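You operate a simulated robot arm through the tools that you are given. There is no shell and no other tool.

The job below is to be done with a simulated robot arm. You get a single attempt, and the scene is never put back.

JOB
Mash the boiled potatoes in the curry pot with milk and salt.
Fine: tip in the orange cup's milk and the green cup's salt first, spill none, put both back; mash till no lumps show; masher back on the side plate; the pink cup stays.

Only the result counts: the job must be done as asked and must still hold three seconds after the hand-in. Knocking over, shifting, dropping, spilling or breaking anything else fails it.

ROBOT AND FRAMES
A 6-joint arm with a four-finger gripper, fixed in place. Base frame: the origin is on the floor under the middle of its stand, x ahead of it, y to its left, z up; the work surface is at about z = 870. Units: mm, degrees, N and s.
It reaches about 1041 mm from its shoulder. Its first joint turns from -166.0 to 166.0 degrees. Payload 3.67 kg.
The TCP is the grasp point between the finger pads, 28 mm short of the fingertips. In the tool frame z runs along the fingers and y along their closing line. The gripper opens to 112 mm; its body begins 73 mm behind the TCP.
Orientation is that of the tool frame in the base frame, as a unit quaternion [x, y, z, w]. With the fingers straight down and closing along the base's y, the tool's x points along the base's -x, its y along +y and its z along -z.

CONTROLS
- The arm moves only by the tool servo_tool. Its argument "plan" is a list of rows, each a list of 3 entries, a list of its own where there are three numbers: the shift along the tool's x, y, z in units of 20 mm (1.0 is 20 mm), then the turn, a rotation vector about the tool's x, y, z in units of 8 degrees (1.0 is 8 degrees), then the opening in per cent of the stroke, from 0 (shut) to 100 (fully open). In form: [[[x, y, z], [ax, ay, az], fingers], ...]. A call has 1 to 20 rows; each row shifts and turns the commanded pose from where the row before left it, along the tool's axes as they then stand. A call with a number of a shift or a turn outside -1 to 1 is refused whole. A row lasts 0.2 s, in which the tool goes at most 50 mm and 8.6 degrees; a call with a longer step from one row to the next is refused whole, and so is a gripper value outside its range. Where a pose cannot be reached the arm comes as near as it can. A force on the tool above 40 N (or 10 N above the force at the start of the call, whichever is more), or a blocked arm, ends the call early, and 0.2 s more pass. The fingers move at their own pace (about 102.5 mm/s each) and stop on an object; they squeeze with about 40 N. The grip force told is the motor's: it shows also when the fingers shut on nothing. Time passes only in rows, and 0.2 s behind the last, so rows that do not move let the fingers close. It gives the time, the measured TCP pose, the force on the tool (base axes), the opening and the grip force at its end, in the units of the frame above (readings bear some noise), with the torque about the TCP (base axes, N m) and any sound that the robot's microphone picked up.
- Cameras (640 x 400 px; columns grow to the right, rows downward): "scene" is fixed at [401.2, 498.5, 1671.9]; the picture's right is [-0.67, -0.74, 0.00], its down [-0.65, 0.58, -0.49] and it looks along [0.36, -0.33, -0.87] (base axes); focal length 286 px, centre (320, 200). "wrist" rides on the gripper at [60, -18, -104] in the tool frame; the picture's right is [0.29, 0.96, 0.00], its down [-0.80, 0.24, -0.55] and it looks along [-0.53, 0.16, 0.83] (tool axes); focal length 234 px, centre (320, 200). There is no depth. A picture from a camera that has moved, and an enlarged one, comes with that camera's place and axes in the base frame and with its lens.
- camera(camera): a new picture of that camera. No time passes.
- close_up(camera, box): a new picture of the part [left, top, right, bottom] of that camera's present view, enlarged. No time passes.
- close_job(): hands the job in; it is judged then, once.

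Nothing tells you positions but the pictures and the camera data. Unless the task says otherwise, let go and move clear before handing in.

The tools are called after "Call:" as a command line: name --argument value ..., lists and objects as JSON in quotes. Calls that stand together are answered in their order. servo_tool: Moves the arm, as the interface text tells. Its arguments: {"type":"object","properties":{"plan":{"type":"array","items":{"type":"array"}}},"required":["plan"]} The other tools are called the same way: camera (camera) takes a picture; close_up (camera, box) takes an enlarged picture of a part of a camera's view; close_job () hands the job in.

At the start:

```text
time: 0.0
tool_pos: [556.3, 173.8, 1342.2]
orientation: [-0.001, 1.0, 0.001, 0.001]
ft_force: [-0.3, 0.4, -0.2]
ft_torque: [0.0, 0.02, -0.01]
grip_width: 112.2
grasp_force: 0.0
```

scene: 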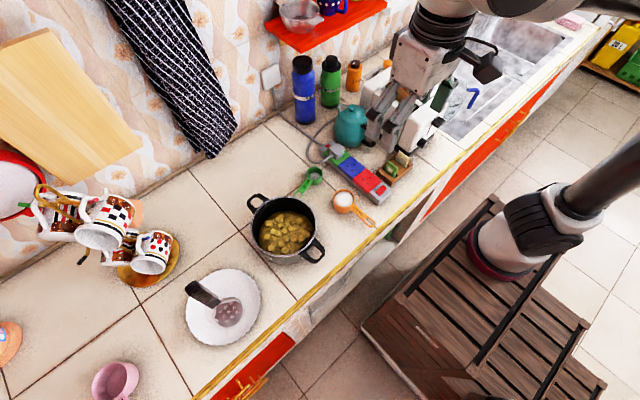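
wrist: 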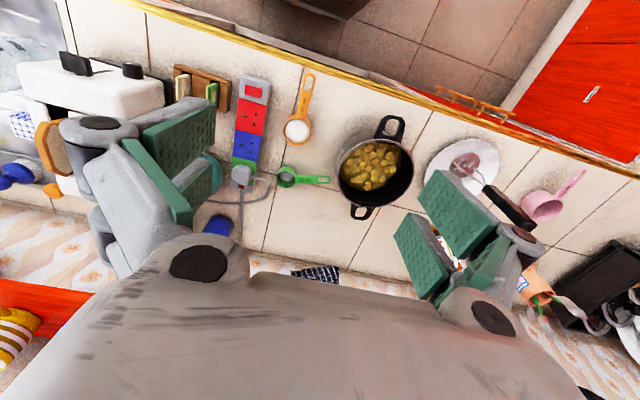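

I see the curry pot with potatoes in the middle of the counter, with the orange and green measuring cups beside it. The masher lies on the white plate and the pink cup sits beyond it. I'll take enlarged views to work out positions before moving.

Call:
close_up --camera "scene" --box '[230, 130, 410, 280]'

Call:
close_up --camera "scene" --box '[160, 240, 320, 370]'

Call:
close_up --camera "wrist" --box '[220, 60, 440, 230]'

Call:
close_up --camera "wrist" --box '[400, 100, 600, 260]'

```text
2.67 times, centred on (320, 205) of scene
camera zoom: at [401.2, 498.5, 1671.9], right [-0.67, -0.74, 0.0], down [-0.65, 0.58, -0.49], along [0.36, -0.33, -0.87], focal length 764 px, centre (320, 187)
```

zoom: 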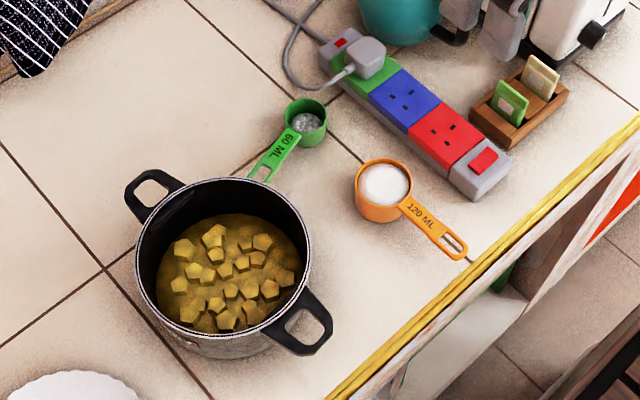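

```text
3.08 times, centred on (240, 305) of scene
camera zoom: at [401.2, 498.5, 1671.9], right [-0.67, -0.74, 0.0], down [-0.65, 0.58, -0.49], along [0.36, -0.33, -0.87], focal length 882 px, centre (566, -123)
```

zoom: 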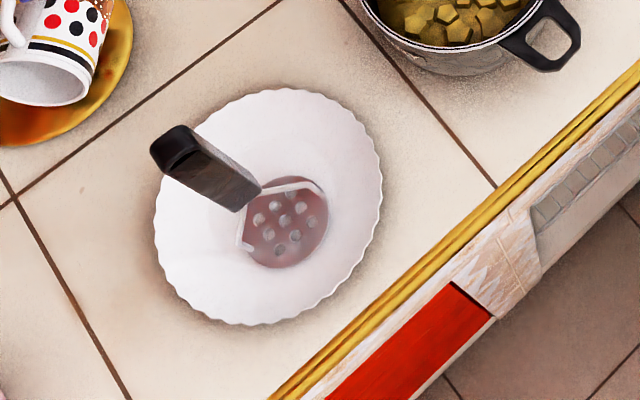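

```text
2.35 times, centred on (330, 145) of wrist
camera zoom: at [496.8, 156.8, 1444.5], right [-0.29, 0.96, 0.0], down [0.8, 0.24, 0.55], along [0.53, 0.16, -0.83], focal length 551 px, centre (296, 329)
```

zoom: 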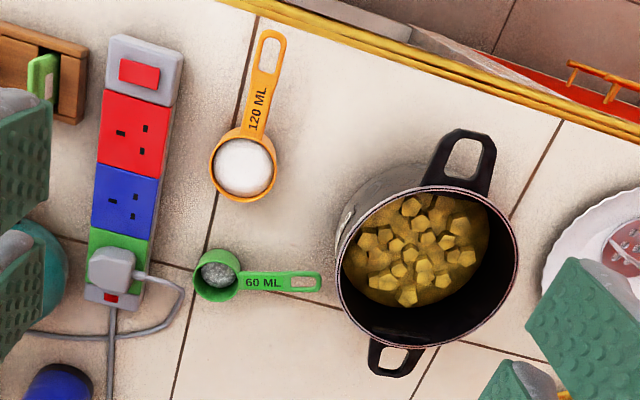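

```text
2.50 times, centred on (500, 180) of wrist
camera zoom: at [496.8, 156.8, 1444.5], right [-0.29, 0.96, 0.0], down [0.8, 0.24, 0.55], along [0.53, 0.16, -0.83], focal length 585 px, centre (-130, 250)
```

zoom: 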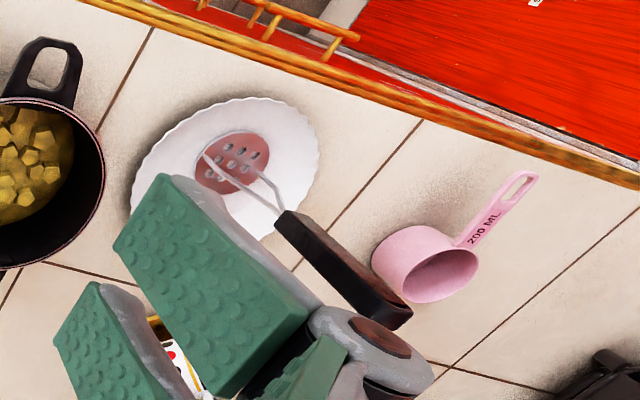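

The masher seems to stand upright on the plate, and the orange cup's handle points toward the robot. Next I'll look closer at the gripper fingers, the masher and the cups.

Call:
close_up --camera "scene" --box '[320, 20, 500, 190]'

Call:
close_up --camera "scene" --box '[290, 155, 390, 235]'

Call:
close_up --camera "scene" --box '[235, 185, 335, 275]'

Call:
close_up --camera "wrist" --box '[40, 60, 280, 280]'

Call:
close_up --camera "scene" --box '[60, 330, 200, 400]'

```text
2.35 times, centred on (410, 105) of scene
camera zoom: at [401.2, 498.5, 1671.9], right [-0.67, -0.74, 0.0], down [-0.65, 0.58, -0.49], along [0.36, -0.33, -0.87], focal length 674 px, centre (108, 424)
```

zoom: 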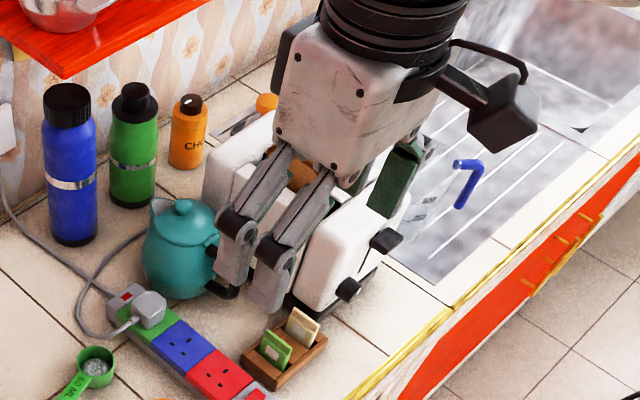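

```text
5.00 times, centred on (340, 195) of scene
camera zoom: at [401.2, 498.5, 1671.9], right [-0.67, -0.74, 0.0], down [-0.65, 0.58, -0.49], along [0.36, -0.33, -0.87], focal length 1433 px, centre (220, 225)
```

zoom: 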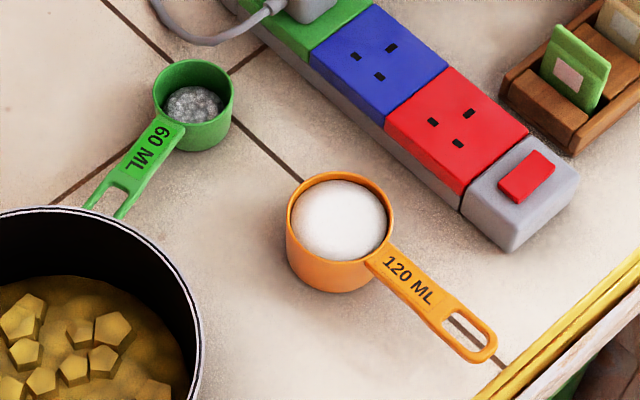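

```text
4.44 times, centred on (285, 230) of scene
camera zoom: at [401.2, 498.5, 1671.9], right [-0.67, -0.74, 0.0], down [-0.65, 0.58, -0.49], along [0.36, -0.33, -0.87], focal length 1274 px, centre (476, 67)
```

zoom: 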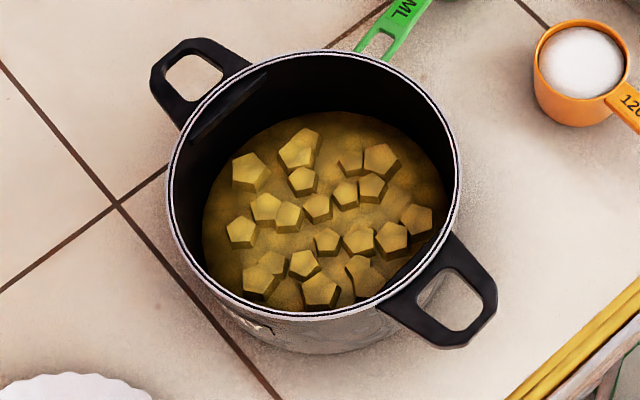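

```text
1.82 times, centred on (160, 170) of wrist
camera zoom: at [496.8, 156.8, 1444.5], right [-0.29, 0.96, 0.0], down [0.8, 0.24, 0.55], along [0.53, 0.16, -0.83], focal length 426 px, centre (611, 254)
```

zoom: 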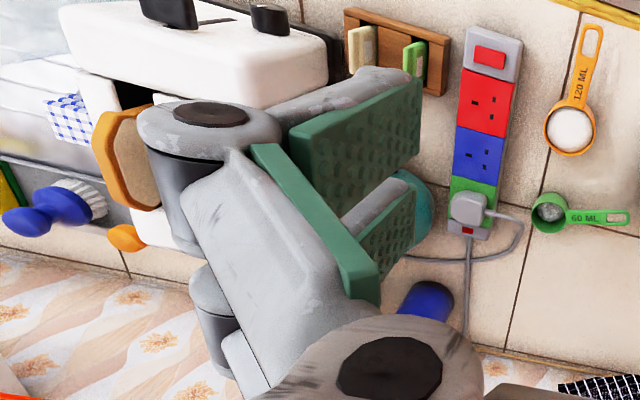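

```text
4.57 times, centred on (130, 365) of scene
camera zoom: at [401.2, 498.5, 1671.9], right [-0.67, -0.74, 0.0], down [-0.65, 0.58, -0.49], along [0.36, -0.33, -0.87], focal length 1310 px, centre (1189, -554)
```

zoom: 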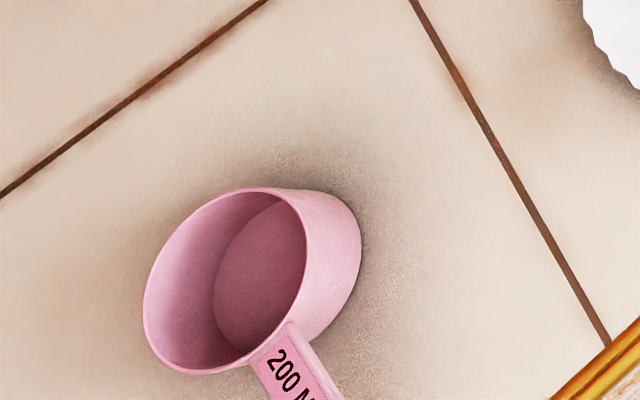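

The gripper has two fingers on each side, spread about ±35 mm along tool x, so it can grip the orange handle by its edges from above. I take that handle to be centred near (597, 152, 904), so I'll move above it and look again.

Call:
servo_tool --plan '[[[-0.114, -0.061, 0.95], [0, 0, 0], 45], [[-0.114, -0.061, 0.95], [0, 0, 0], 45], [[-0.114, -0.061, 0.95], [0, 0, 0], 45], [[-0.114, -0.061, 0.95], [0, 0, 0], 45], [[-0.114, -0.061, 0.95], [0, 0, 0], 45], [[-0.114, -0.061, 0.95], [0, 0, 0], 45], [[-0.114, -0.061, 0.95], [0, 0, 0], 45], [[-0.114, -0.061, 0.95], [0, 0, 0], 45], [[-0.114, -0.061, 0.95], [0, 0, 0], 45], [[-0.114, -0.061, 0.95], [0, 0, 0], 45], [[-0.114, -0.061, 0.95], [0, 0, 0], 45], [[-0.114, -0.061, 0.95], [0, 0, 0], 45], [[-0.114, -0.061, 0.95], [0, 0, 0], 45], [[-0.114, -0.061, 0.95], [0, 0, 0], 45], [[-0.114, -0.061, 0.95], [0, 0, 0], 45]]'

```text
time: 3.2
tool_pos: [591.8, 156.3, 1055.4]
orientation: [0.0, 1.0, 0.0, 0.001]
ft_force: [-0.3, -0.6, 1.6]
ft_torque: [0.01, -0.02, 0.03]
grip_width: 50.3
grasp_force: 0.1
```

The gripper is now at about (592, 156, 1055), above the orange cup's handle. I'll take pictures to refine the handle position.

Call:
camera --camera "wrist"

Call:
camera --camera "scene"

```text
taken
camera wrist: at [531.9, 138.6, 1159.0], right [-0.29, 0.96, 0.0], down [0.8, 0.24, 0.56], along [0.53, 0.16, -0.83], focal length 234 px, centre (320, 200)
```

wrist: 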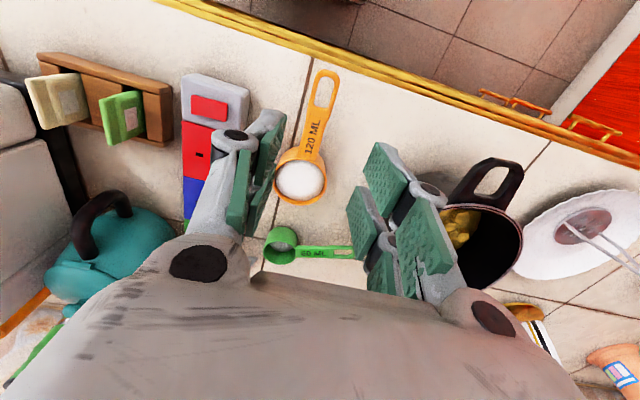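

```text
taken
```

scene: 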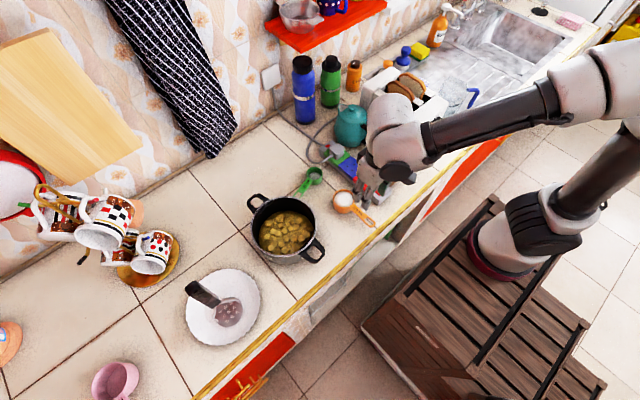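

Call:
close_up --camera "wrist" --box '[240, 50, 400, 260]'

Call:
close_up --camera "scene" --box '[300, 120, 440, 240]'

```text
1.90 times, centred on (320, 155) of wrist
camera zoom: at [531.9, 138.6, 1159.0], right [-0.29, 0.96, 0.0], down [0.8, 0.24, 0.56], along [0.53, 0.16, -0.83], focal length 446 px, centre (320, 286)
```

zoom: 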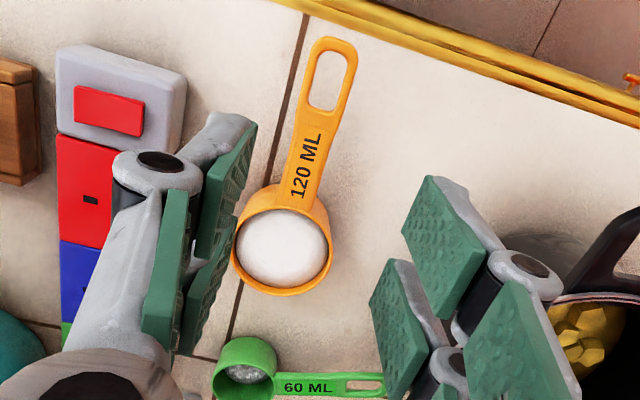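

```text
3.33 times, centred on (370, 180) of scene
camera zoom: at [401.2, 498.5, 1671.9], right [-0.67, -0.74, 0.0], down [-0.65, 0.58, -0.49], along [0.36, -0.33, -0.87], focal length 955 px, centre (153, 267)
```

zoom: 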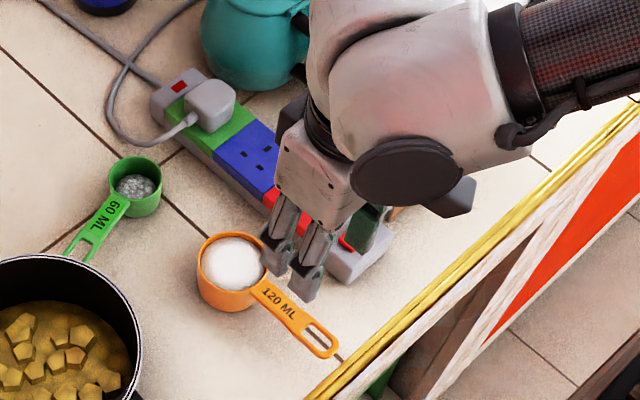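

The handle is centred near (593, 155) at about z 905 and is yawed about 2.5° from the base x axis. I'll line up, descend to just above it and check.

Call:
servo_tool --plan '[[[-0.06, -0.05, 0.9], [0, 0, -0.15], 45], [[0, 0, 0.9], [0, 0, -0.15], 45], [[0, 0, 0.9], [0, 0, 0], 45], [[0, 0, 0.9], [0, 0, 0], 45], [[0, 0, 0.9], [0, 0, 0], 45], [[0, 0, 0.9], [0, 0, 0], 45], [[0, 0, 0.7], [0, 0, 0], 45]]'

Call:
camera --camera "wrist"

Call:
close_up --camera "scene" --box '[310, 140, 420, 240]'

```text
time: 4.8
tool_pos: [592.0, 156.1, 933.8]
orientation: [-0.02, 1.0, 0.0, 0.002]
ft_force: [0.0, 0.7, 0.0]
ft_torque: [0.0, -0.02, 0.04]
grip_width: 50.7
grasp_force: 0.2
```

```text
taken
camera wrist: at [533.4, 135.6, 1037.4], right [-0.33, 0.94, 0.0], down [0.79, 0.27, 0.55], along [0.52, 0.18, -0.83], focal length 234 px, centre (320, 200)
```

wrist: 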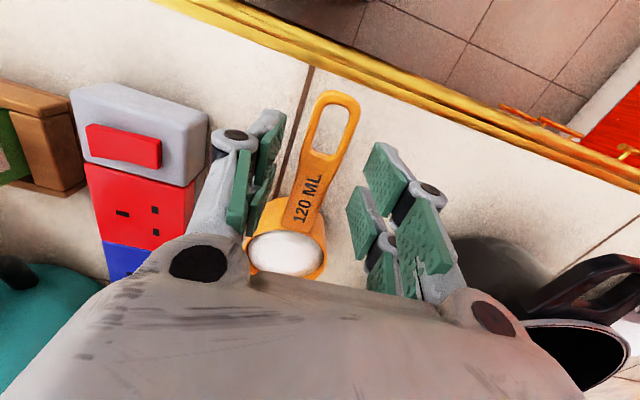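

```text
4.00 times, centred on (365, 190) of scene
camera zoom: at [401.2, 498.5, 1671.9], right [-0.67, -0.74, 0.0], down [-0.65, 0.58, -0.49], along [0.36, -0.33, -0.87], focal length 1146 px, centre (140, 240)
```

zoom: 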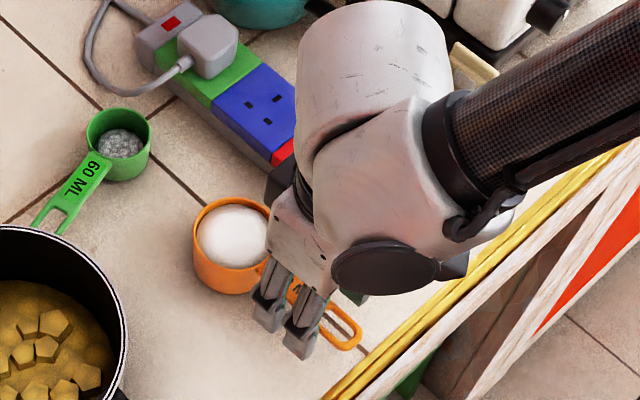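

The handle's middle is at about y 153.5, so I'll shift slightly, lower to about z 906 and close on it.

Call:
servo_tool --plan '[[[-0.03, -0.13, 0.5], [0, 0, 0], 45], [[0, 0, 0.5], [0, 0, 0], 45], [[0, 0, 0.38], [0, 0, 0], 45], [[0, 0, 0], [0, 0, 0], 45]]'

Call:
close_up --camera "scene" --box '[310, 140, 420, 240]'

Call:
close_up --camera "wrist" --box '[220, 60, 460, 260]'

```text
time: 5.8
tool_pos: [593.2, 154.0, 906.5]
orientation: [-0.022, 1.0, 0.0, 0.001]
ft_force: [0.7, 0.8, 0.4]
ft_torque: [0.0, -0.05, 0.04]
grip_width: 50.4
grasp_force: 0.2
```

```text
4.00 times, centred on (365, 190) of scene
camera zoom: at [401.2, 498.5, 1671.9], right [-0.67, -0.74, 0.0], down [-0.65, 0.58, -0.49], along [0.36, -0.33, -0.87], focal length 1146 px, centre (140, 240)
```

zoom: 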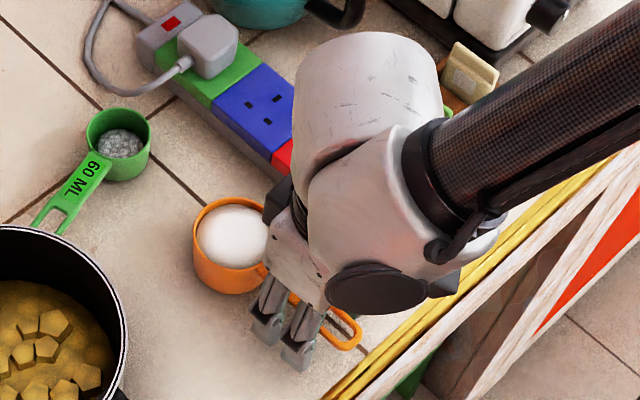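

```text
2.00 times, centred on (340, 160) of wrist
camera zoom: at [534.0, 132.9, 1009.5], right [-0.33, 0.94, 0.0], down [0.79, 0.27, 0.55], along [0.52, 0.18, -0.83], focal length 468 px, centre (280, 280)
```

zoom: 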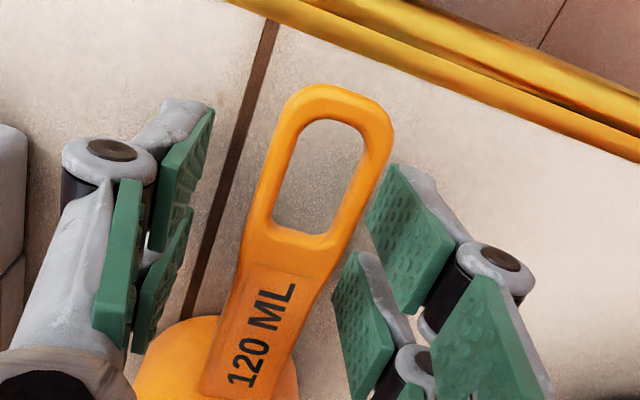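

The handle lies between both finger pairs and clear of everything else, so I'll close on it now.

Call:
servo_tool --plan '[[[0, 0, 0], [0, 0, 0], 0], [[0, 0, 0], [0, 0, 0], 0], [[0, 0, 0], [0, 0, 0], 0], [[0, 0, 0], [0, 0, 0], 0]]'

Call:
close_up --camera "wrist" --box '[220, 60, 460, 260]'

Call:
close_up --camera "scene" --box '[310, 140, 420, 240]'

```text
time: 6.8
tool_pos: [593.3, 153.7, 907.0]
orientation: [-0.021, 1.0, 0.0, 0.001]
ft_force: [0.4, 0.9, 0.2]
ft_torque: [0.0, 0.09, 0.04]
grip_width: 24.6
grasp_force: 40.1
```

```text
2.00 times, centred on (340, 160) of wrist
camera zoom: at [534.1, 133.0, 1009.7], right [-0.33, 0.94, 0.0], down [0.79, 0.27, 0.55], along [0.52, 0.18, -0.83], focal length 468 px, centre (280, 280)
```

zoom: 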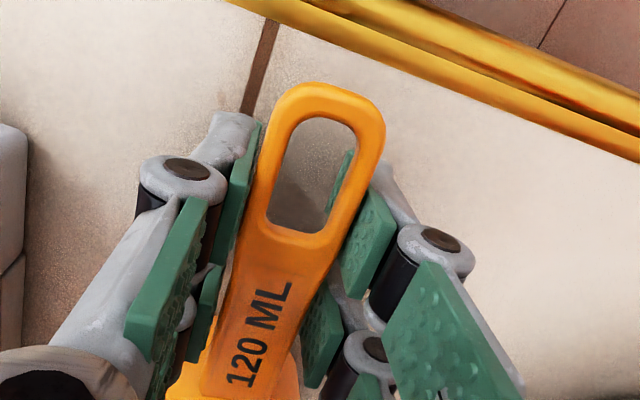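

```text
4.00 times, centred on (365, 190) of scene
camera zoom: at [401.2, 498.5, 1671.9], right [-0.67, -0.74, 0.0], down [-0.65, 0.58, -0.49], along [0.36, -0.33, -0.87], focal length 1146 px, centre (140, 240)
```

zoom: 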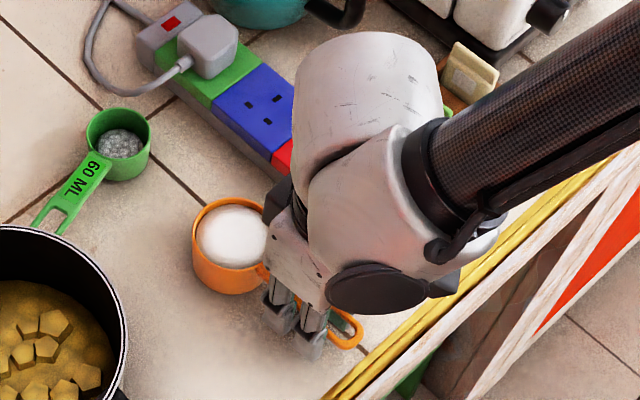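

The grip holds at 24.6 mm with 40 N. I'll note this grasp pose (593.3, 153.7, 907) for putting the cup back, then lift slowly and check the cup stays level.

Call:
servo_tool --plan '[[[0, 0, -0.15], [0, 0, 0], 0], [[0, 0, -0.3], [0, 0, 0], 0], [[0, 0, -0.4], [0, 0, 0], 0], [[0, 0, -0.5], [0, 0, 0], 0], [[0, 0, -0.4], [0, 0, 0], 0], [[0, 0, -0.25], [0, 0, 0], 0], [[0, 0, 0], [0, 0, 0], 0]]'

Call:
close_up --camera "scene" --box '[310, 140, 420, 240]'

Call:
camera --camera "wrist"

```text
time: 8.4
tool_pos: [592.6, 152.5, 947.2]
orientation: [-0.021, 1.0, 0.001, 0.0]
ft_force: [0.3, -0.2, -0.8]
ft_torque: [0.0, 0.12, 0.01]
grip_width: 24.7
grasp_force: 39.6
```

```text
4.00 times, centred on (365, 190) of scene
camera zoom: at [401.2, 498.5, 1671.9], right [-0.67, -0.74, 0.0], down [-0.65, 0.58, -0.49], along [0.36, -0.33, -0.87], focal length 1146 px, centre (140, 240)
```

zoom: 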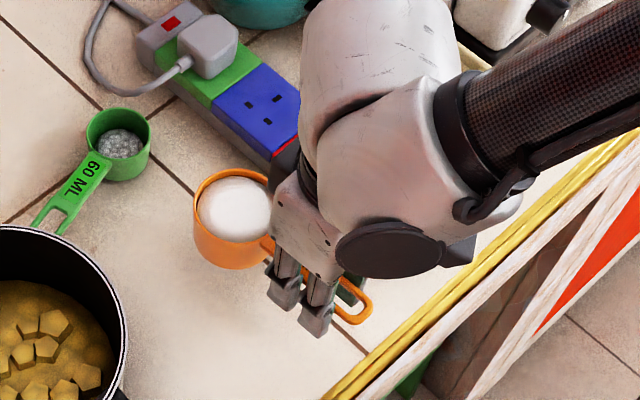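

```text
taken
camera wrist: at [534.8, 132.9, 1050.1], right [-0.33, 0.94, 0.0], down [0.79, 0.27, 0.55], along [0.52, 0.18, -0.83], focal length 234 px, centre (320, 200)
```

wrist: 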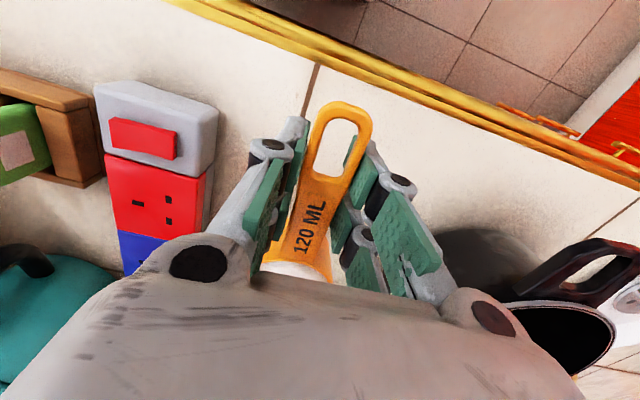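

The cup lifted cleanly and level. Next I'll raise it to z≈1060 and turn it about 90° around vertical, so pouring points the fingers away from the robot. After that I'll carry it over the pot.

Call:
servo_tool --plan '[[[0, 0, -0.2], [0, 0, 0], 0], [[0, 0, -0.4], [0, 0, 0], 0], [[0, 0, -0.6], [0, 0, 0], 0], [[0, 0, -0.7], [0, 0, 0], 0], [[0, 0, -0.7], [0, 0, 0], 0], [[0, 0, -0.7], [0, 0, 0], 0], [[0, 0, -0.7], [0, 0, 0], 0], [[0, 0, -0.7], [0, 0, 0], 0], [[0, 0, -0.5], [0, 0, 0], 0], [[0, 0, -0.3], [0, 0, 0], 0], [[0, 0, -0.15], [0, 0, 0], 0], [[0, 0, 0], [0, 0, 0], 0]]'

Call:
camera --camera "scene"

```text
time: 11.0
tool_pos: [592.9, 152.8, 1058.9]
orientation: [-0.021, 1.0, 0.001, 0.0]
ft_force: [0.5, 0.4, -1.1]
ft_torque: [-0.02, 0.08, 0.05]
grip_width: 24.8
grasp_force: 40.5
```

```text
taken
```

scene: 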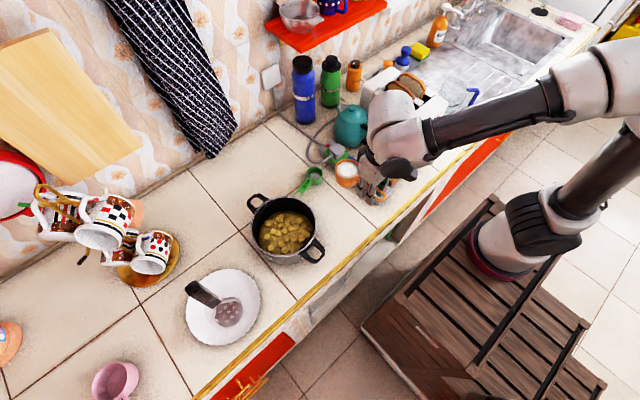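

Call:
servo_tool --plan '[[[0, 0, 0], [0, 0, -0.3], 0], [[0, 0, 0], [0, 0, -0.6], 0], [[0, 0, 0], [0, 0, -0.9], 0], [[0, 0, 0], [0, 0, -1], 0], [[0, 0, 0], [0, 0, -1], 0], [[0, 0, 0], [0, 0, -1], 0], [[0, 0, 0], [0, 0, -1], 0], [[0, 0, 0], [0, 0, -1], 0], [[0, 0, 0], [0, 0, -1], 0], [[0, 0, 0], [0, 0, -1], 0], [[0, 0, 0], [0, 0, -0.9], 0], [[0, 0, 0], [0, 0, -0.6], 0], [[0, 0, 0], [0, 0, -0.3], 0], [[0, 0, 0], [0, 0, 0], 0]]'

Call:
camera --camera "scene"

Call:
camera --camera "wrist"

```text
time: 14.0
tool_pos: [594.0, 152.9, 1060.0]
orientation: [-0.69, 0.724, 0.0, 0.001]
ft_force: [-0.9, 0.2, -1.6]
ft_torque: [-0.09, 0.01, 0.0]
grip_width: 24.8
grasp_force: 39.8
```

```text
taken
```

scene: 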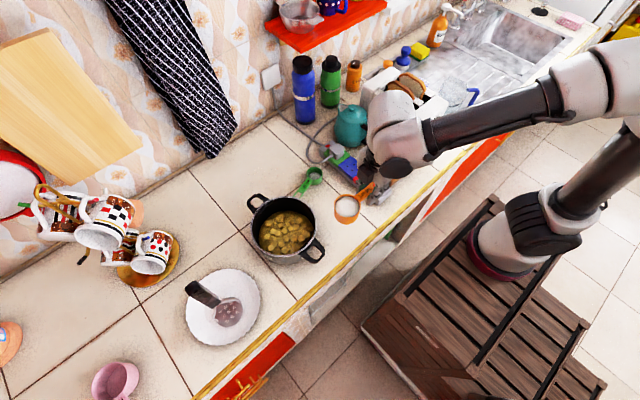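

```text
taken
camera wrist: at [608.7, 92.7, 1163.0], right [-0.97, -0.24, 0.0], down [-0.2, 0.81, 0.55], along [-0.13, 0.54, -0.83], focal length 234 px, centre (320, 200)
```

wrist: 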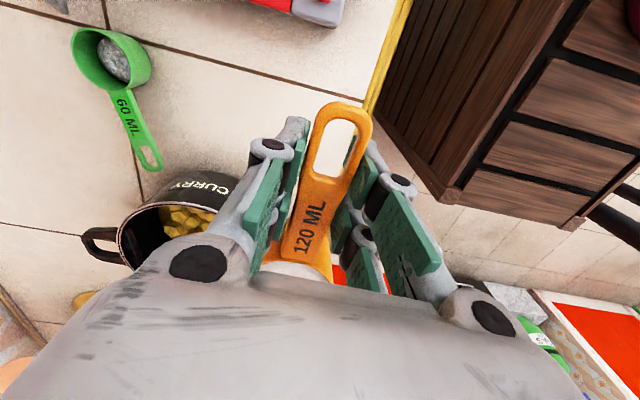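

The cup now points toward +y and is still level. Next I'll carry it over the pot, with the TCP going to about (709, 267).

Call:
servo_tool --plan '[[[-0.15, -0.137, 0], [0, 0, 0], 0], [[-0.3, -0.274, 0], [0, 0, 0], 0], [[-0.45, -0.41, 0], [0, 0, 0], 0], [[-0.597, -0.547, 0], [0, 0, 0], 0], [[-0.597, -0.547, 0], [0, 0, 0], 0], [[-0.597, -0.547, 0], [0, 0, 0], 0], [[-0.597, -0.547, 0], [0, 0, 0], 0], [[-0.597, -0.547, 0], [0, 0, 0], 0], [[-0.597, -0.547, 0], [0, 0, 0], 0], [[-0.597, -0.547, 0], [0, 0, 0], 0], [[-0.45, -0.41, 0], [0, 0, 0], 0], [[-0.3, -0.274, 0], [0, 0, 0], 0], [[-0.15, -0.137, 0], [0, 0, 0], 0], [[0, 0, 0], [0, 0, 0], 0]]'

Call:
camera --camera "scene"

Call:
close_up --camera "scene" --box '[230, 130, 400, 280]'

```text
time: 17.0
tool_pos: [708.9, 268.2, 1059.7]
orientation: [-0.689, 0.724, -0.001, 0.001]
ft_force: [1.0, -0.1, -1.0]
ft_torque: [-0.11, 0.0, 0.01]
grip_width: 24.3
grasp_force: 40.0
```

```text
taken
```

scene: 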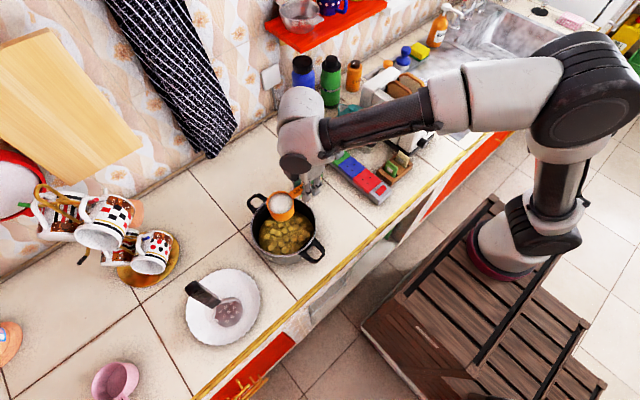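

```text
2.67 times, centred on (315, 205) of scene
camera zoom: at [401.2, 498.5, 1671.9], right [-0.67, -0.74, 0.0], down [-0.65, 0.58, -0.49], along [0.36, -0.33, -0.87], focal length 764 px, centre (333, 187)
```

zoom: 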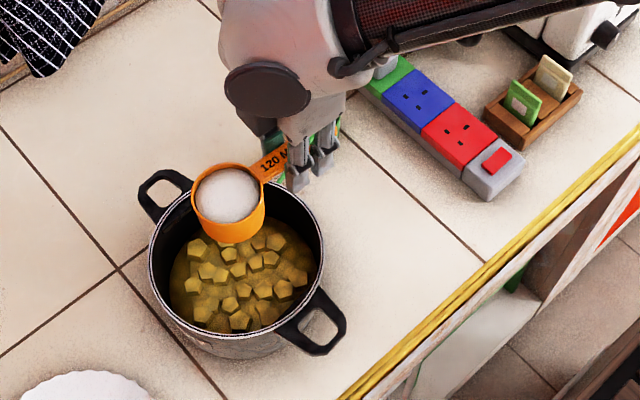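

The cup is over the pot at about (716, 344). I'll shift 10 mm farther in +x and start tipping slowly with the opening toward the robot, checking at each stage.

Call:
servo_tool --plan '[[[0, -0.25, 0], [0.2, 0, 0], 0], [[0, -0.25, 0], [0.4, 0, 0], 0], [[0, 0, 0], [0.5, 0, 0], 0], [[0, 0, 0], [0.5, 0, 0], 0], [[0, 0, 0], [0.5, 0, 0], 0], [[0, 0, 0], [0.5, 0, 0], 0], [[0, 0, 0], [0.4, 0, 0], 0], [[0, 0, 0], [0.2, 0, 0], 0]]'

Call:
camera --camera "scene"

Call:
close_up --camera "scene" --box '[230, 130, 400, 280]'

```text
time: 18.8
tool_pos: [717.3, 265.7, 1061.2]
orientation: [-0.673, 0.706, -0.162, 0.153]
ft_force: [-0.1, -0.1, -0.7]
ft_torque: [-0.05, 0.0, -0.04]
grip_width: 24.5
grasp_force: 40.1
```

```text
taken
```

scene: 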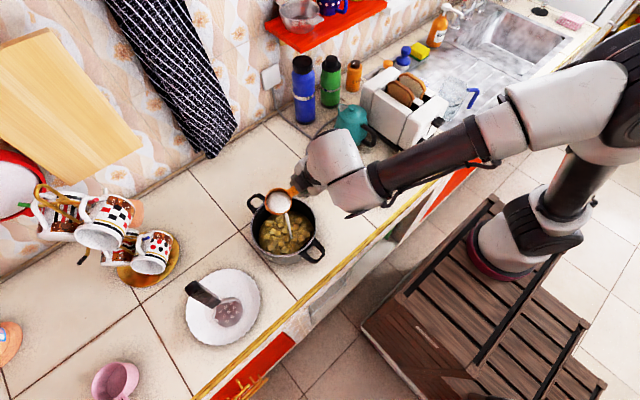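

```text
2.67 times, centred on (315, 205) of scene
camera zoom: at [401.2, 498.5, 1671.9], right [-0.67, -0.74, 0.0], down [-0.65, 0.58, -0.49], along [0.36, -0.33, -0.87], focal length 764 px, centre (333, 187)
```

zoom: 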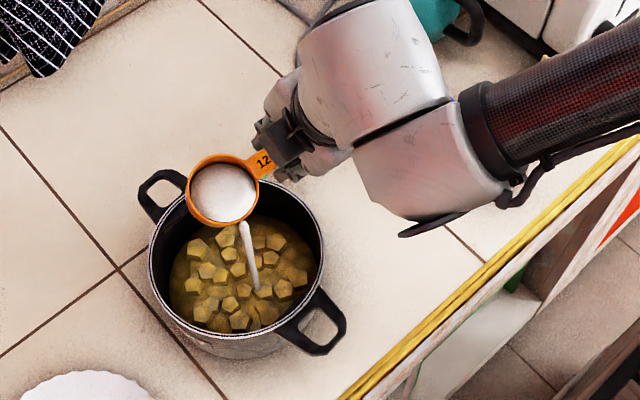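

Milk is streaming into the middle of the pot and landing near (686, 347). I'll keep tilting gently.

Call:
servo_tool --plan '[[[0, 0, 0], [0, 0, 0], 0], [[0, 0, 0], [0.3, 0, 0], 0], [[0, 0, 0], [0.3, 0, 0], 0], [[0, 0, 0], [0.3, 0, 0], 0], [[0, 0, 0], [0.3, 0, 0], 0], [[0, 0, 0], [0.3, 0, 0], 0], [[0, 0, 0], [0.3, 0, 0], 0], [[0, 0, 0], [0, 0, 0], 0]]'

Call:
close_up --camera "scene" --box '[230, 130, 400, 280]'

```text
time: 20.6
tool_pos: [717.2, 266.9, 1060.0]
orientation: [-0.648, 0.681, -0.249, 0.236]
ft_force: [0.6, 0.3, -0.1]
ft_torque: [-0.05, 0.02, 0.02]
grip_width: 24.5
grasp_force: 39.6
```

```text
2.67 times, centred on (315, 205) of scene
camera zoom: at [401.2, 498.5, 1671.9], right [-0.67, -0.74, 0.0], down [-0.65, 0.58, -0.49], along [0.36, -0.33, -0.87], focal length 764 px, centre (333, 187)
```

zoom: 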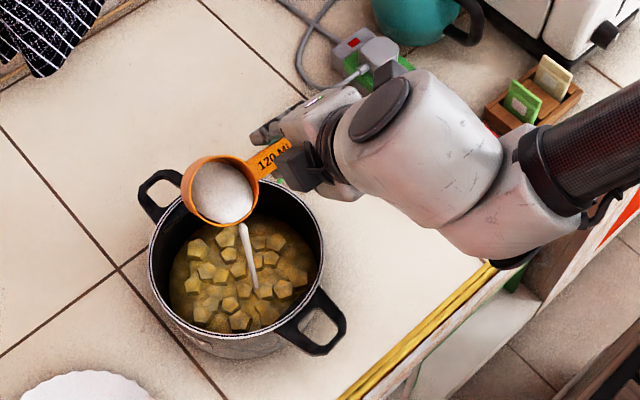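

Call:
servo_tool --plan '[[[0, 0, 0], [0.4, 0, 0], 0], [[0, 0, 0], [0.4, 0, 0], 0], [[0, 0, 0], [0.4, 0, 0], 0], [[0, 0, 0], [0.4, 0, 0], 0], [[0, 0, 0], [0.4, 0, 0], 0], [[0, 0, 0], [0.4, 0, 0], 0], [[0, 0, 0], [0.4, 0, 0], 0], [[0, 0, 0], [0.4, 0, 0], 0], [[0, 0, 0], [0, 0, 0], 0], [[0, 0, 0], [0, 0, 0], 0]]'

Call:
close_up --camera "scene" --box '[230, 130, 400, 280]'

Call:
camera --camera "scene"

Call:
camera --camera "wrist"

```text
time: 22.8
tool_pos: [718.1, 266.5, 1059.7]
orientation: [-0.579, 0.609, -0.393, 0.374]
ft_force: [-0.4, 0.4, -0.3]
ft_torque: [-0.05, 0.03, 0.0]
grip_width: 24.2
grasp_force: 40.7
```

```text
2.67 times, centred on (315, 205) of scene
camera zoom: at [401.2, 498.5, 1671.9], right [-0.67, -0.74, 0.0], down [-0.65, 0.58, -0.49], along [0.36, -0.33, -0.87], focal length 764 px, centre (333, 187)
```

zoom: 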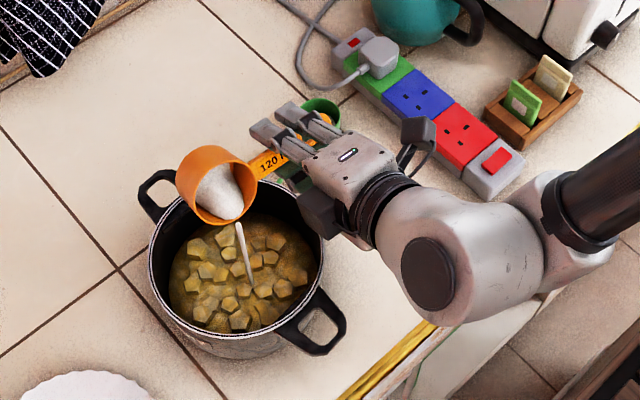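

```text
taken
```

scene: 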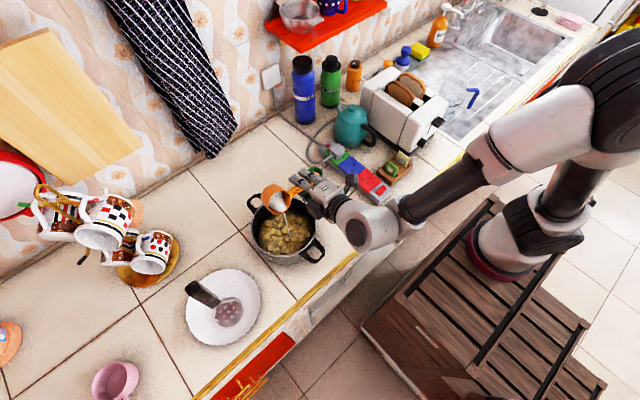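

```text
taken
camera wrist: at [628.2, 211.0, 1118.5], right [-0.41, -0.27, -0.87], down [-0.56, 0.83, 0.01], along [0.72, 0.5, -0.49], focal length 234 px, centre (320, 200)
```

wrist: 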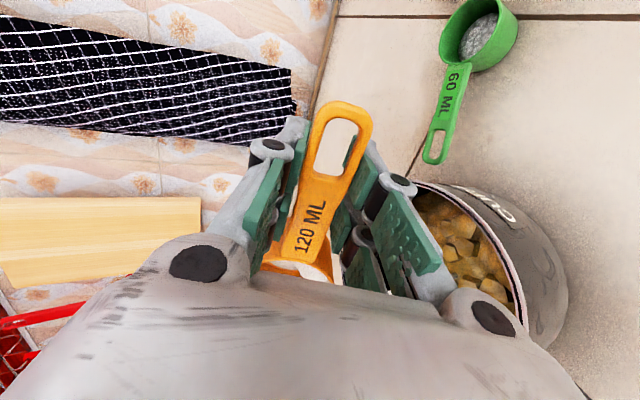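

The stream is still landing inside the pot at about 66° of tilt. I'll raise slightly for wrist clearance and continue to about 90°.

Call:
servo_tool --plan '[[[0, -0.23, -0.09], [0.4, 0, 0], 0], [[0, -0.24, -0.07], [0.4, 0, 0], 0], [[0, -0.24, -0.06], [0.4, 0, 0], 0], [[0, -0.24, -0.05], [0.4, 0, 0], 0], [[0, -0.25, -0.04], [0.4, 0, 0], 0], [[0, -0.25, -0.02], [0.4, 0, 0], 0], [[0, -0.25, 0], [0.4, 0, 0], 0], [[0, 0, 0], [0.3, 0, 0], 0], [[0, 0, 0], [0, 0, 0], 0], [[0, 0, 0], [0, 0, 0], 0]]'

Call:
close_up --camera "scene" --box '[230, 130, 400, 280]'

Call:
camera --camera "scene"

```text
time: 25.0
tool_pos: [720.7, 266.9, 1094.0]
orientation: [0.485, -0.51, 0.514, -0.49]
ft_force: [-0.5, -0.5, -0.8]
ft_torque: [-0.03, -0.02, 0.02]
grip_width: 24.0
grasp_force: 40.3
```

```text
2.67 times, centred on (315, 205) of scene
camera zoom: at [401.2, 498.5, 1671.9], right [-0.67, -0.74, 0.0], down [-0.65, 0.58, -0.49], along [0.36, -0.33, -0.87], focal length 764 px, centre (333, 187)
```

zoom: 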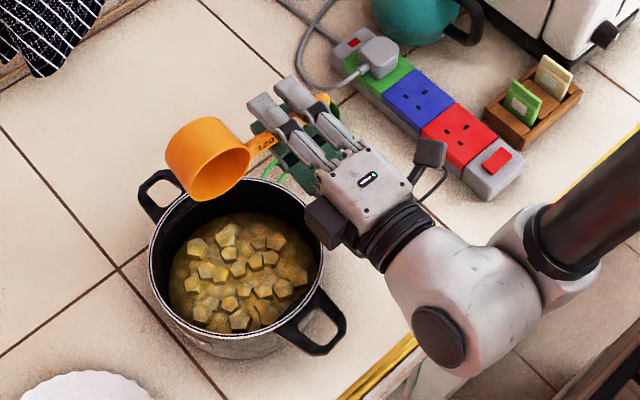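

```text
taken
```

scene: 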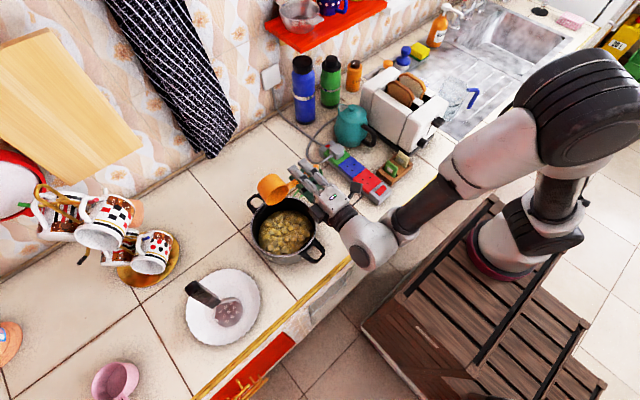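

Call:
close_up --camera "scene" --box '[255, 165, 325, 265]'

Call:
servo_tool --plan '[[[0, 0, 0], [0.5, 0, 0], 0], [[0, 0, 0], [0.5, 0, 0], 0], [[0, 0, 0], [0.5, 0, 0], 0], [[0, 0, 0], [0.4, 0, 0], 0], [[0, 0, 0], [0, 0, 0], 0], [[0, 0, 0], [0, 0, 0], 0], [[0, 0, 0], [0, 0, 0], 0]]'

Call:
close_up --camera "scene" --box '[255, 165, 325, 265]'

```text
4.00 times, centred on (290, 215) of scene
camera zoom: at [401.2, 498.5, 1671.9], right [-0.67, -0.74, 0.0], down [-0.65, 0.58, -0.49], along [0.36, -0.33, -0.87], focal length 1146 px, centre (440, 140)
```

zoom: 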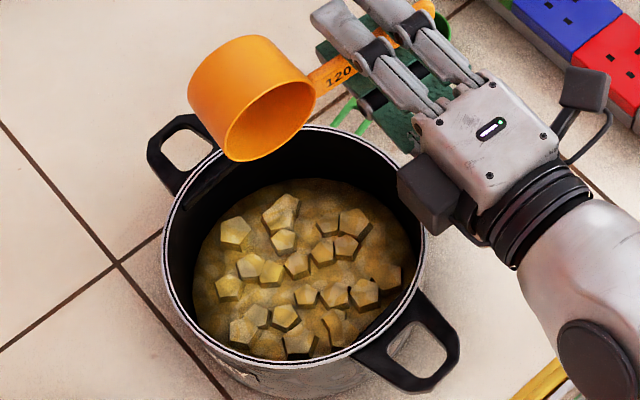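

```text
time: 26.6
tool_pos: [720.9, 266.8, 1094.9]
orientation: [0.416, -0.438, 0.577, -0.55]
ft_force: [-0.4, 0.1, -0.4]
ft_torque: [-0.03, 0.0, -0.01]
grip_width: 24.1
grasp_force: 40.3
```

```text
4.00 times, centred on (290, 215) of scene
camera zoom: at [401.2, 498.5, 1671.9], right [-0.67, -0.74, 0.0], down [-0.65, 0.58, -0.49], along [0.36, -0.33, -0.87], focal length 1146 px, centre (440, 140)
```

zoom: 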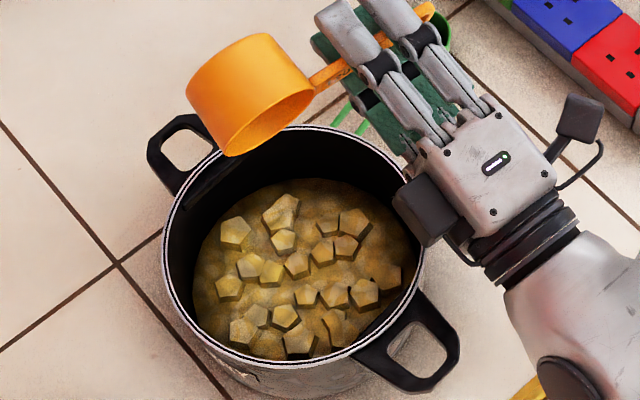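

The cup is empty at about 106° of tilt and nothing has spilled. I'll turn it back upright over the pot.

Call:
servo_tool --plan '[[[0, 0, 0], [-0.4, 0, 0], 0], [[0, 0, 0], [-0.8, 0, 0], 0], [[0, 0, 0], [-1, 0, 0], 0], [[0, 0, 0], [-1, 0, 0], 0], [[0, 0, 0], [-1, 0, 0], 0], [[0, 0, 0], [-1, 0, 0], 0], [[0, 0, 0], [-1, 0, 0], 0], [[0, 0, 0], [-1, 0, 0], 0], [[0, 0, 0], [-1, 0, 0], 0], [[0, 0, 0], [-1, 0, 0], 0], [[0, 0, 0], [-1, 0, 0], 0], [[0, 0, 0], [-1, 0, 0], 0], [[0, 0, 0], [-1, 0, 0], 0], [[0, 0, 0], [-0.7, 0, 0], 0], [[0, 0, 0], [-0.3, 0, 0], 0], [[0, 0, 0], [0, 0, 0], 0]]'

Call:
close_up --camera "scene" --box '[230, 130, 400, 280]'

Call:
camera --camera "wrist"

```text
time: 30.0
tool_pos: [720.5, 265.3, 1094.5]
orientation: [-0.689, 0.725, -0.001, -0.001]
ft_force: [-1.0, 0.0, -1.0]
ft_torque: [0.0, 0.0, 0.01]
grip_width: 24.3
grasp_force: 40.1
```

```text
2.67 times, centred on (315, 205) of scene
camera zoom: at [401.2, 498.5, 1671.9], right [-0.67, -0.74, 0.0], down [-0.65, 0.58, -0.49], along [0.36, -0.33, -0.87], focal length 764 px, centre (333, 187)
```

zoom: 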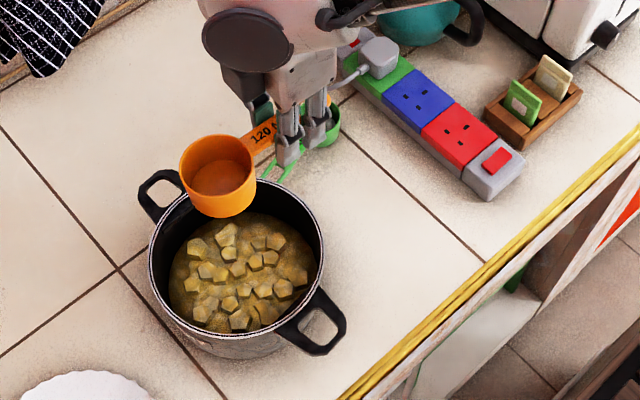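

```text
taken
camera wrist: at [735.4, 206.0, 1198.3], right [-0.97, -0.24, 0.0], down [-0.2, 0.81, 0.55], along [-0.13, 0.54, -0.83], focal length 234 px, centre (320, 200)
```

wrist: 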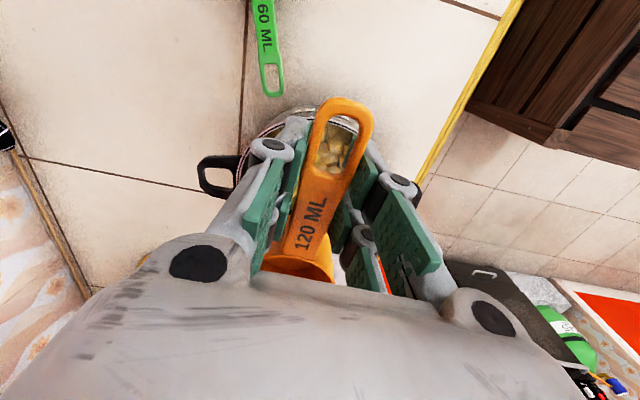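

The cup is empty and upright. Now I'll take it back above its original place, first sideways and then turning it back.

Call:
servo_tool --plan '[[[0.2, 0.2, 0], [0, 0, 0], 0], [[0.4, 0.4, 0], [0, 0, 0], 0], [[0.7, 0.7, 0], [0, 0, 0], 0], [[0.8, 0.8, 0], [0, 0, 0], 0], [[0.8, 0.8, 0], [0, 0, 0], 0], [[0.8, 0.8, 0], [0, 0, 0], 0], [[0.8, 0.8, 0], [0, 0, 0], 0], [[0.8, 0.8, 0], [0, 0, 0], 0], [[0.4, 0.5, 0], [0, 0, 0], 0], [[0.2, 0.285, 0], [0, 0, 0], 0], [[0, 0, 0], [0, 0, 0], 0]]'

Call:
servo_tool --plan '[[[0, 0, 0], [0, 0, 0.3], 0], [[0, 0, 0], [0, 0, 0.6], 0], [[0, 0, 0], [0, 0, 0.9], 0], [[0, 0, 0], [0, 0, 1], 0], [[0, 0, 0], [0, 0, 1], 0], [[0, 0, 0], [0, 0, 1], 0], [[0, 0, 0], [0, 0, 1], 0], [[0, 0, 0], [0, 0, 1], 0], [[0, 0, 0], [0, 0, 1], 0], [[0, 0, 0], [0, 0, 1], 0], [[0, 0, 0], [0, 0, 0.9], 0], [[0, 0, 0], [0, 0, 0.6], 0], [[0, 0, 0], [0, 0, 0.3], 0], [[0, 0, 0], [0, 0, 0], 0]]'

Call:
camera --camera "scene"

```text
time: 32.4
tool_pos: [594.2, 155.0, 1094.3]
orientation: [-0.689, 0.725, -0.001, 0.001]
ft_force: [-0.4, 0.0, -1.2]
ft_torque: [-0.03, 0.01, 0.01]
grip_width: 24.2
grasp_force: 40.3
```

```text
time: 35.4
tool_pos: [592.6, 154.4, 1094.9]
orientation: [-0.021, 1.0, 0.0, 0.001]
ft_force: [0.9, 0.5, -0.3]
ft_torque: [0.04, 0.05, 0.02]
grip_width: 24.3
grasp_force: 40.1
```

```text
taken
```

scene: 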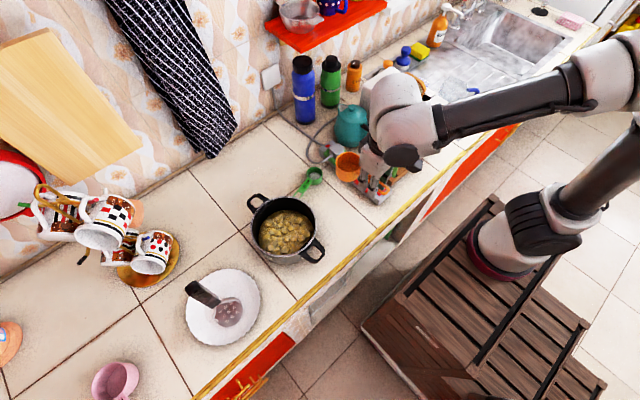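

Call:
servo_tool --plan '[[[0, 0, 0.4], [0, 0, 0], 0], [[0, 0, 0.93], [0, 0, 0], 0], [[0, 0, 0.93], [0, 0, 0], 0], [[0, 0, 0.93], [0, 0, 0], 0], [[0, 0, 0.93], [0, 0, 0], 0], [[0, 0, 0.93], [0, 0, 0], 0], [[0, 0, 0.93], [0, 0, 0], 0], [[0, 0, 0.93], [0, 0, 0], 0], [[0, 0, 0.93], [0, 0, 0], 0], [[0, 0, 0.6], [0, 0, 0], 0], [[0, 0, 0.4], [0, 0, 0], 0], [[0, 0, 0.2], [0, 0, 0], 0], [[0, 0, 0], [0, 0, 0], 0]]'

Call:
close_up --camera "scene" --box '[310, 140, 420, 240]'

```text
time: 38.2
tool_pos: [592.6, 155.0, 913.4]
orientation: [-0.021, 1.0, 0.0, 0.0]
ft_force: [-0.4, -1.6, -0.2]
ft_torque: [-0.01, 0.03, 0.0]
grip_width: 24.0
grasp_force: 40.4
```

```text
4.00 times, centred on (365, 190) of scene
camera zoom: at [401.2, 498.5, 1671.9], right [-0.67, -0.74, 0.0], down [-0.65, 0.58, -0.49], along [0.36, -0.33, -0.87], focal length 1146 px, centre (140, 240)
```

zoom: 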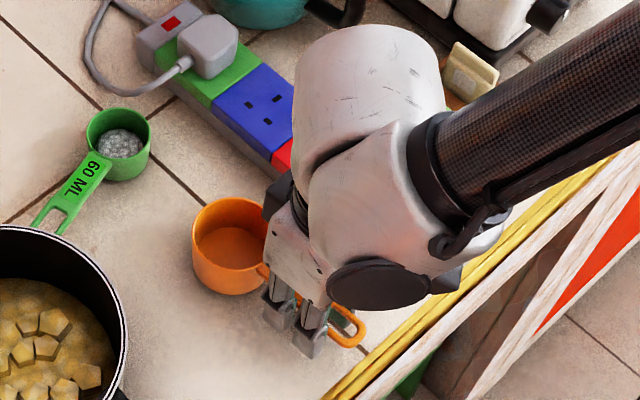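

Still about 6 mm above the original grasp height, so I'll ease down the rest and watch the force.

Call:
servo_tool --plan '[[[-0.03, -0.05, 0.12], [0, 0, 0], 0], [[0, 0, 0.1], [0, 0, 0], 0], [[0, 0, 0.08], [0, 0, 0], 0], [[0, 0, 0], [0, 0, 0], 0]]'

Call:
close_up --camera "scene" --box '[310, 140, 420, 240]'

```text
time: 39.2
tool_pos: [593.9, 153.6, 907.2]
orientation: [-0.021, 1.0, 0.0, 0.001]
ft_force: [-1.7, 1.0, 8.5]
ft_torque: [0.04, -0.89, 0.05]
grip_width: 24.1
grasp_force: 40.3
```

```text
4.00 times, centred on (365, 190) of scene
camera zoom: at [401.2, 498.5, 1671.9], right [-0.67, -0.74, 0.0], down [-0.65, 0.58, -0.49], along [0.36, -0.33, -0.87], focal length 1146 px, centre (140, 240)
```

zoom: 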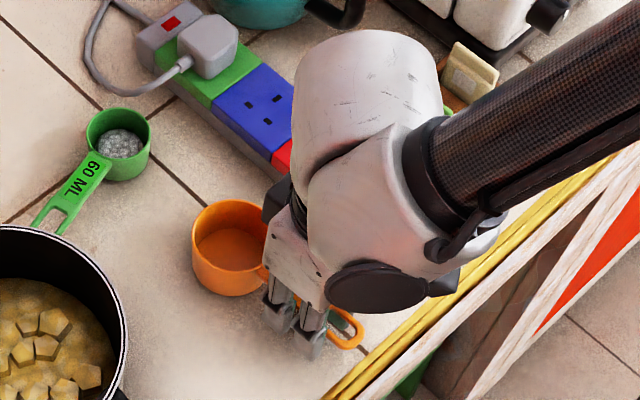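

The cup is resting on the counter, with about 8 N of contact. I'll release the handle and rise straight up.

Call:
servo_tool --plan '[[[0, 0, -0.05], [0, 0, 0], 0], [[0, 0, 0], [0, 0, 0], 30], [[0, 0, 0], [0, 0, 0], 45], [[0, 0, 0], [0, 0, 0], 45], [[0, 0, -0.3], [0, 0, 0], 45], [[0, 0, -0.6], [0, 0, 0], 45], [[0, 0, -0.9], [0, 0, 0], 45], [[0, 0, -1], [0, 0, 0], 45], [[0, 0, -1], [0, 0, 0], 45], [[0, 0, -1], [0, 0, 0], 45]]'

Call:
camera --camera "scene"

Call:
camera --camera "wrist"

```text
time: 41.4
tool_pos: [594.0, 152.7, 1004.8]
orientation: [-0.021, 1.0, -0.001, 0.0]
ft_force: [-0.4, -0.2, -0.4]
ft_torque: [-0.03, 0.03, -0.01]
grip_width: 50.4
grasp_force: 0.1
```

```text
taken
```

scene: 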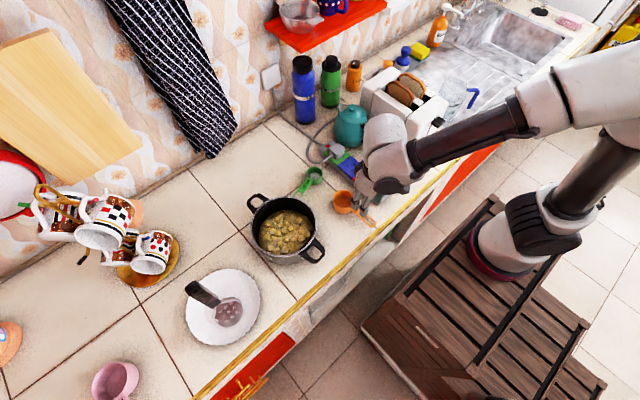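

```text
taken
camera wrist: at [535.5, 132.9, 1108.3], right [-0.33, 0.94, 0.0], down [0.79, 0.27, 0.55], along [0.52, 0.18, -0.83], focal length 234 px, centre (320, 200)
```

wrist: 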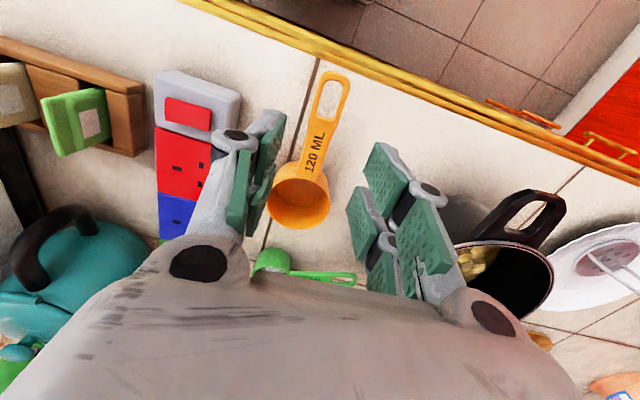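

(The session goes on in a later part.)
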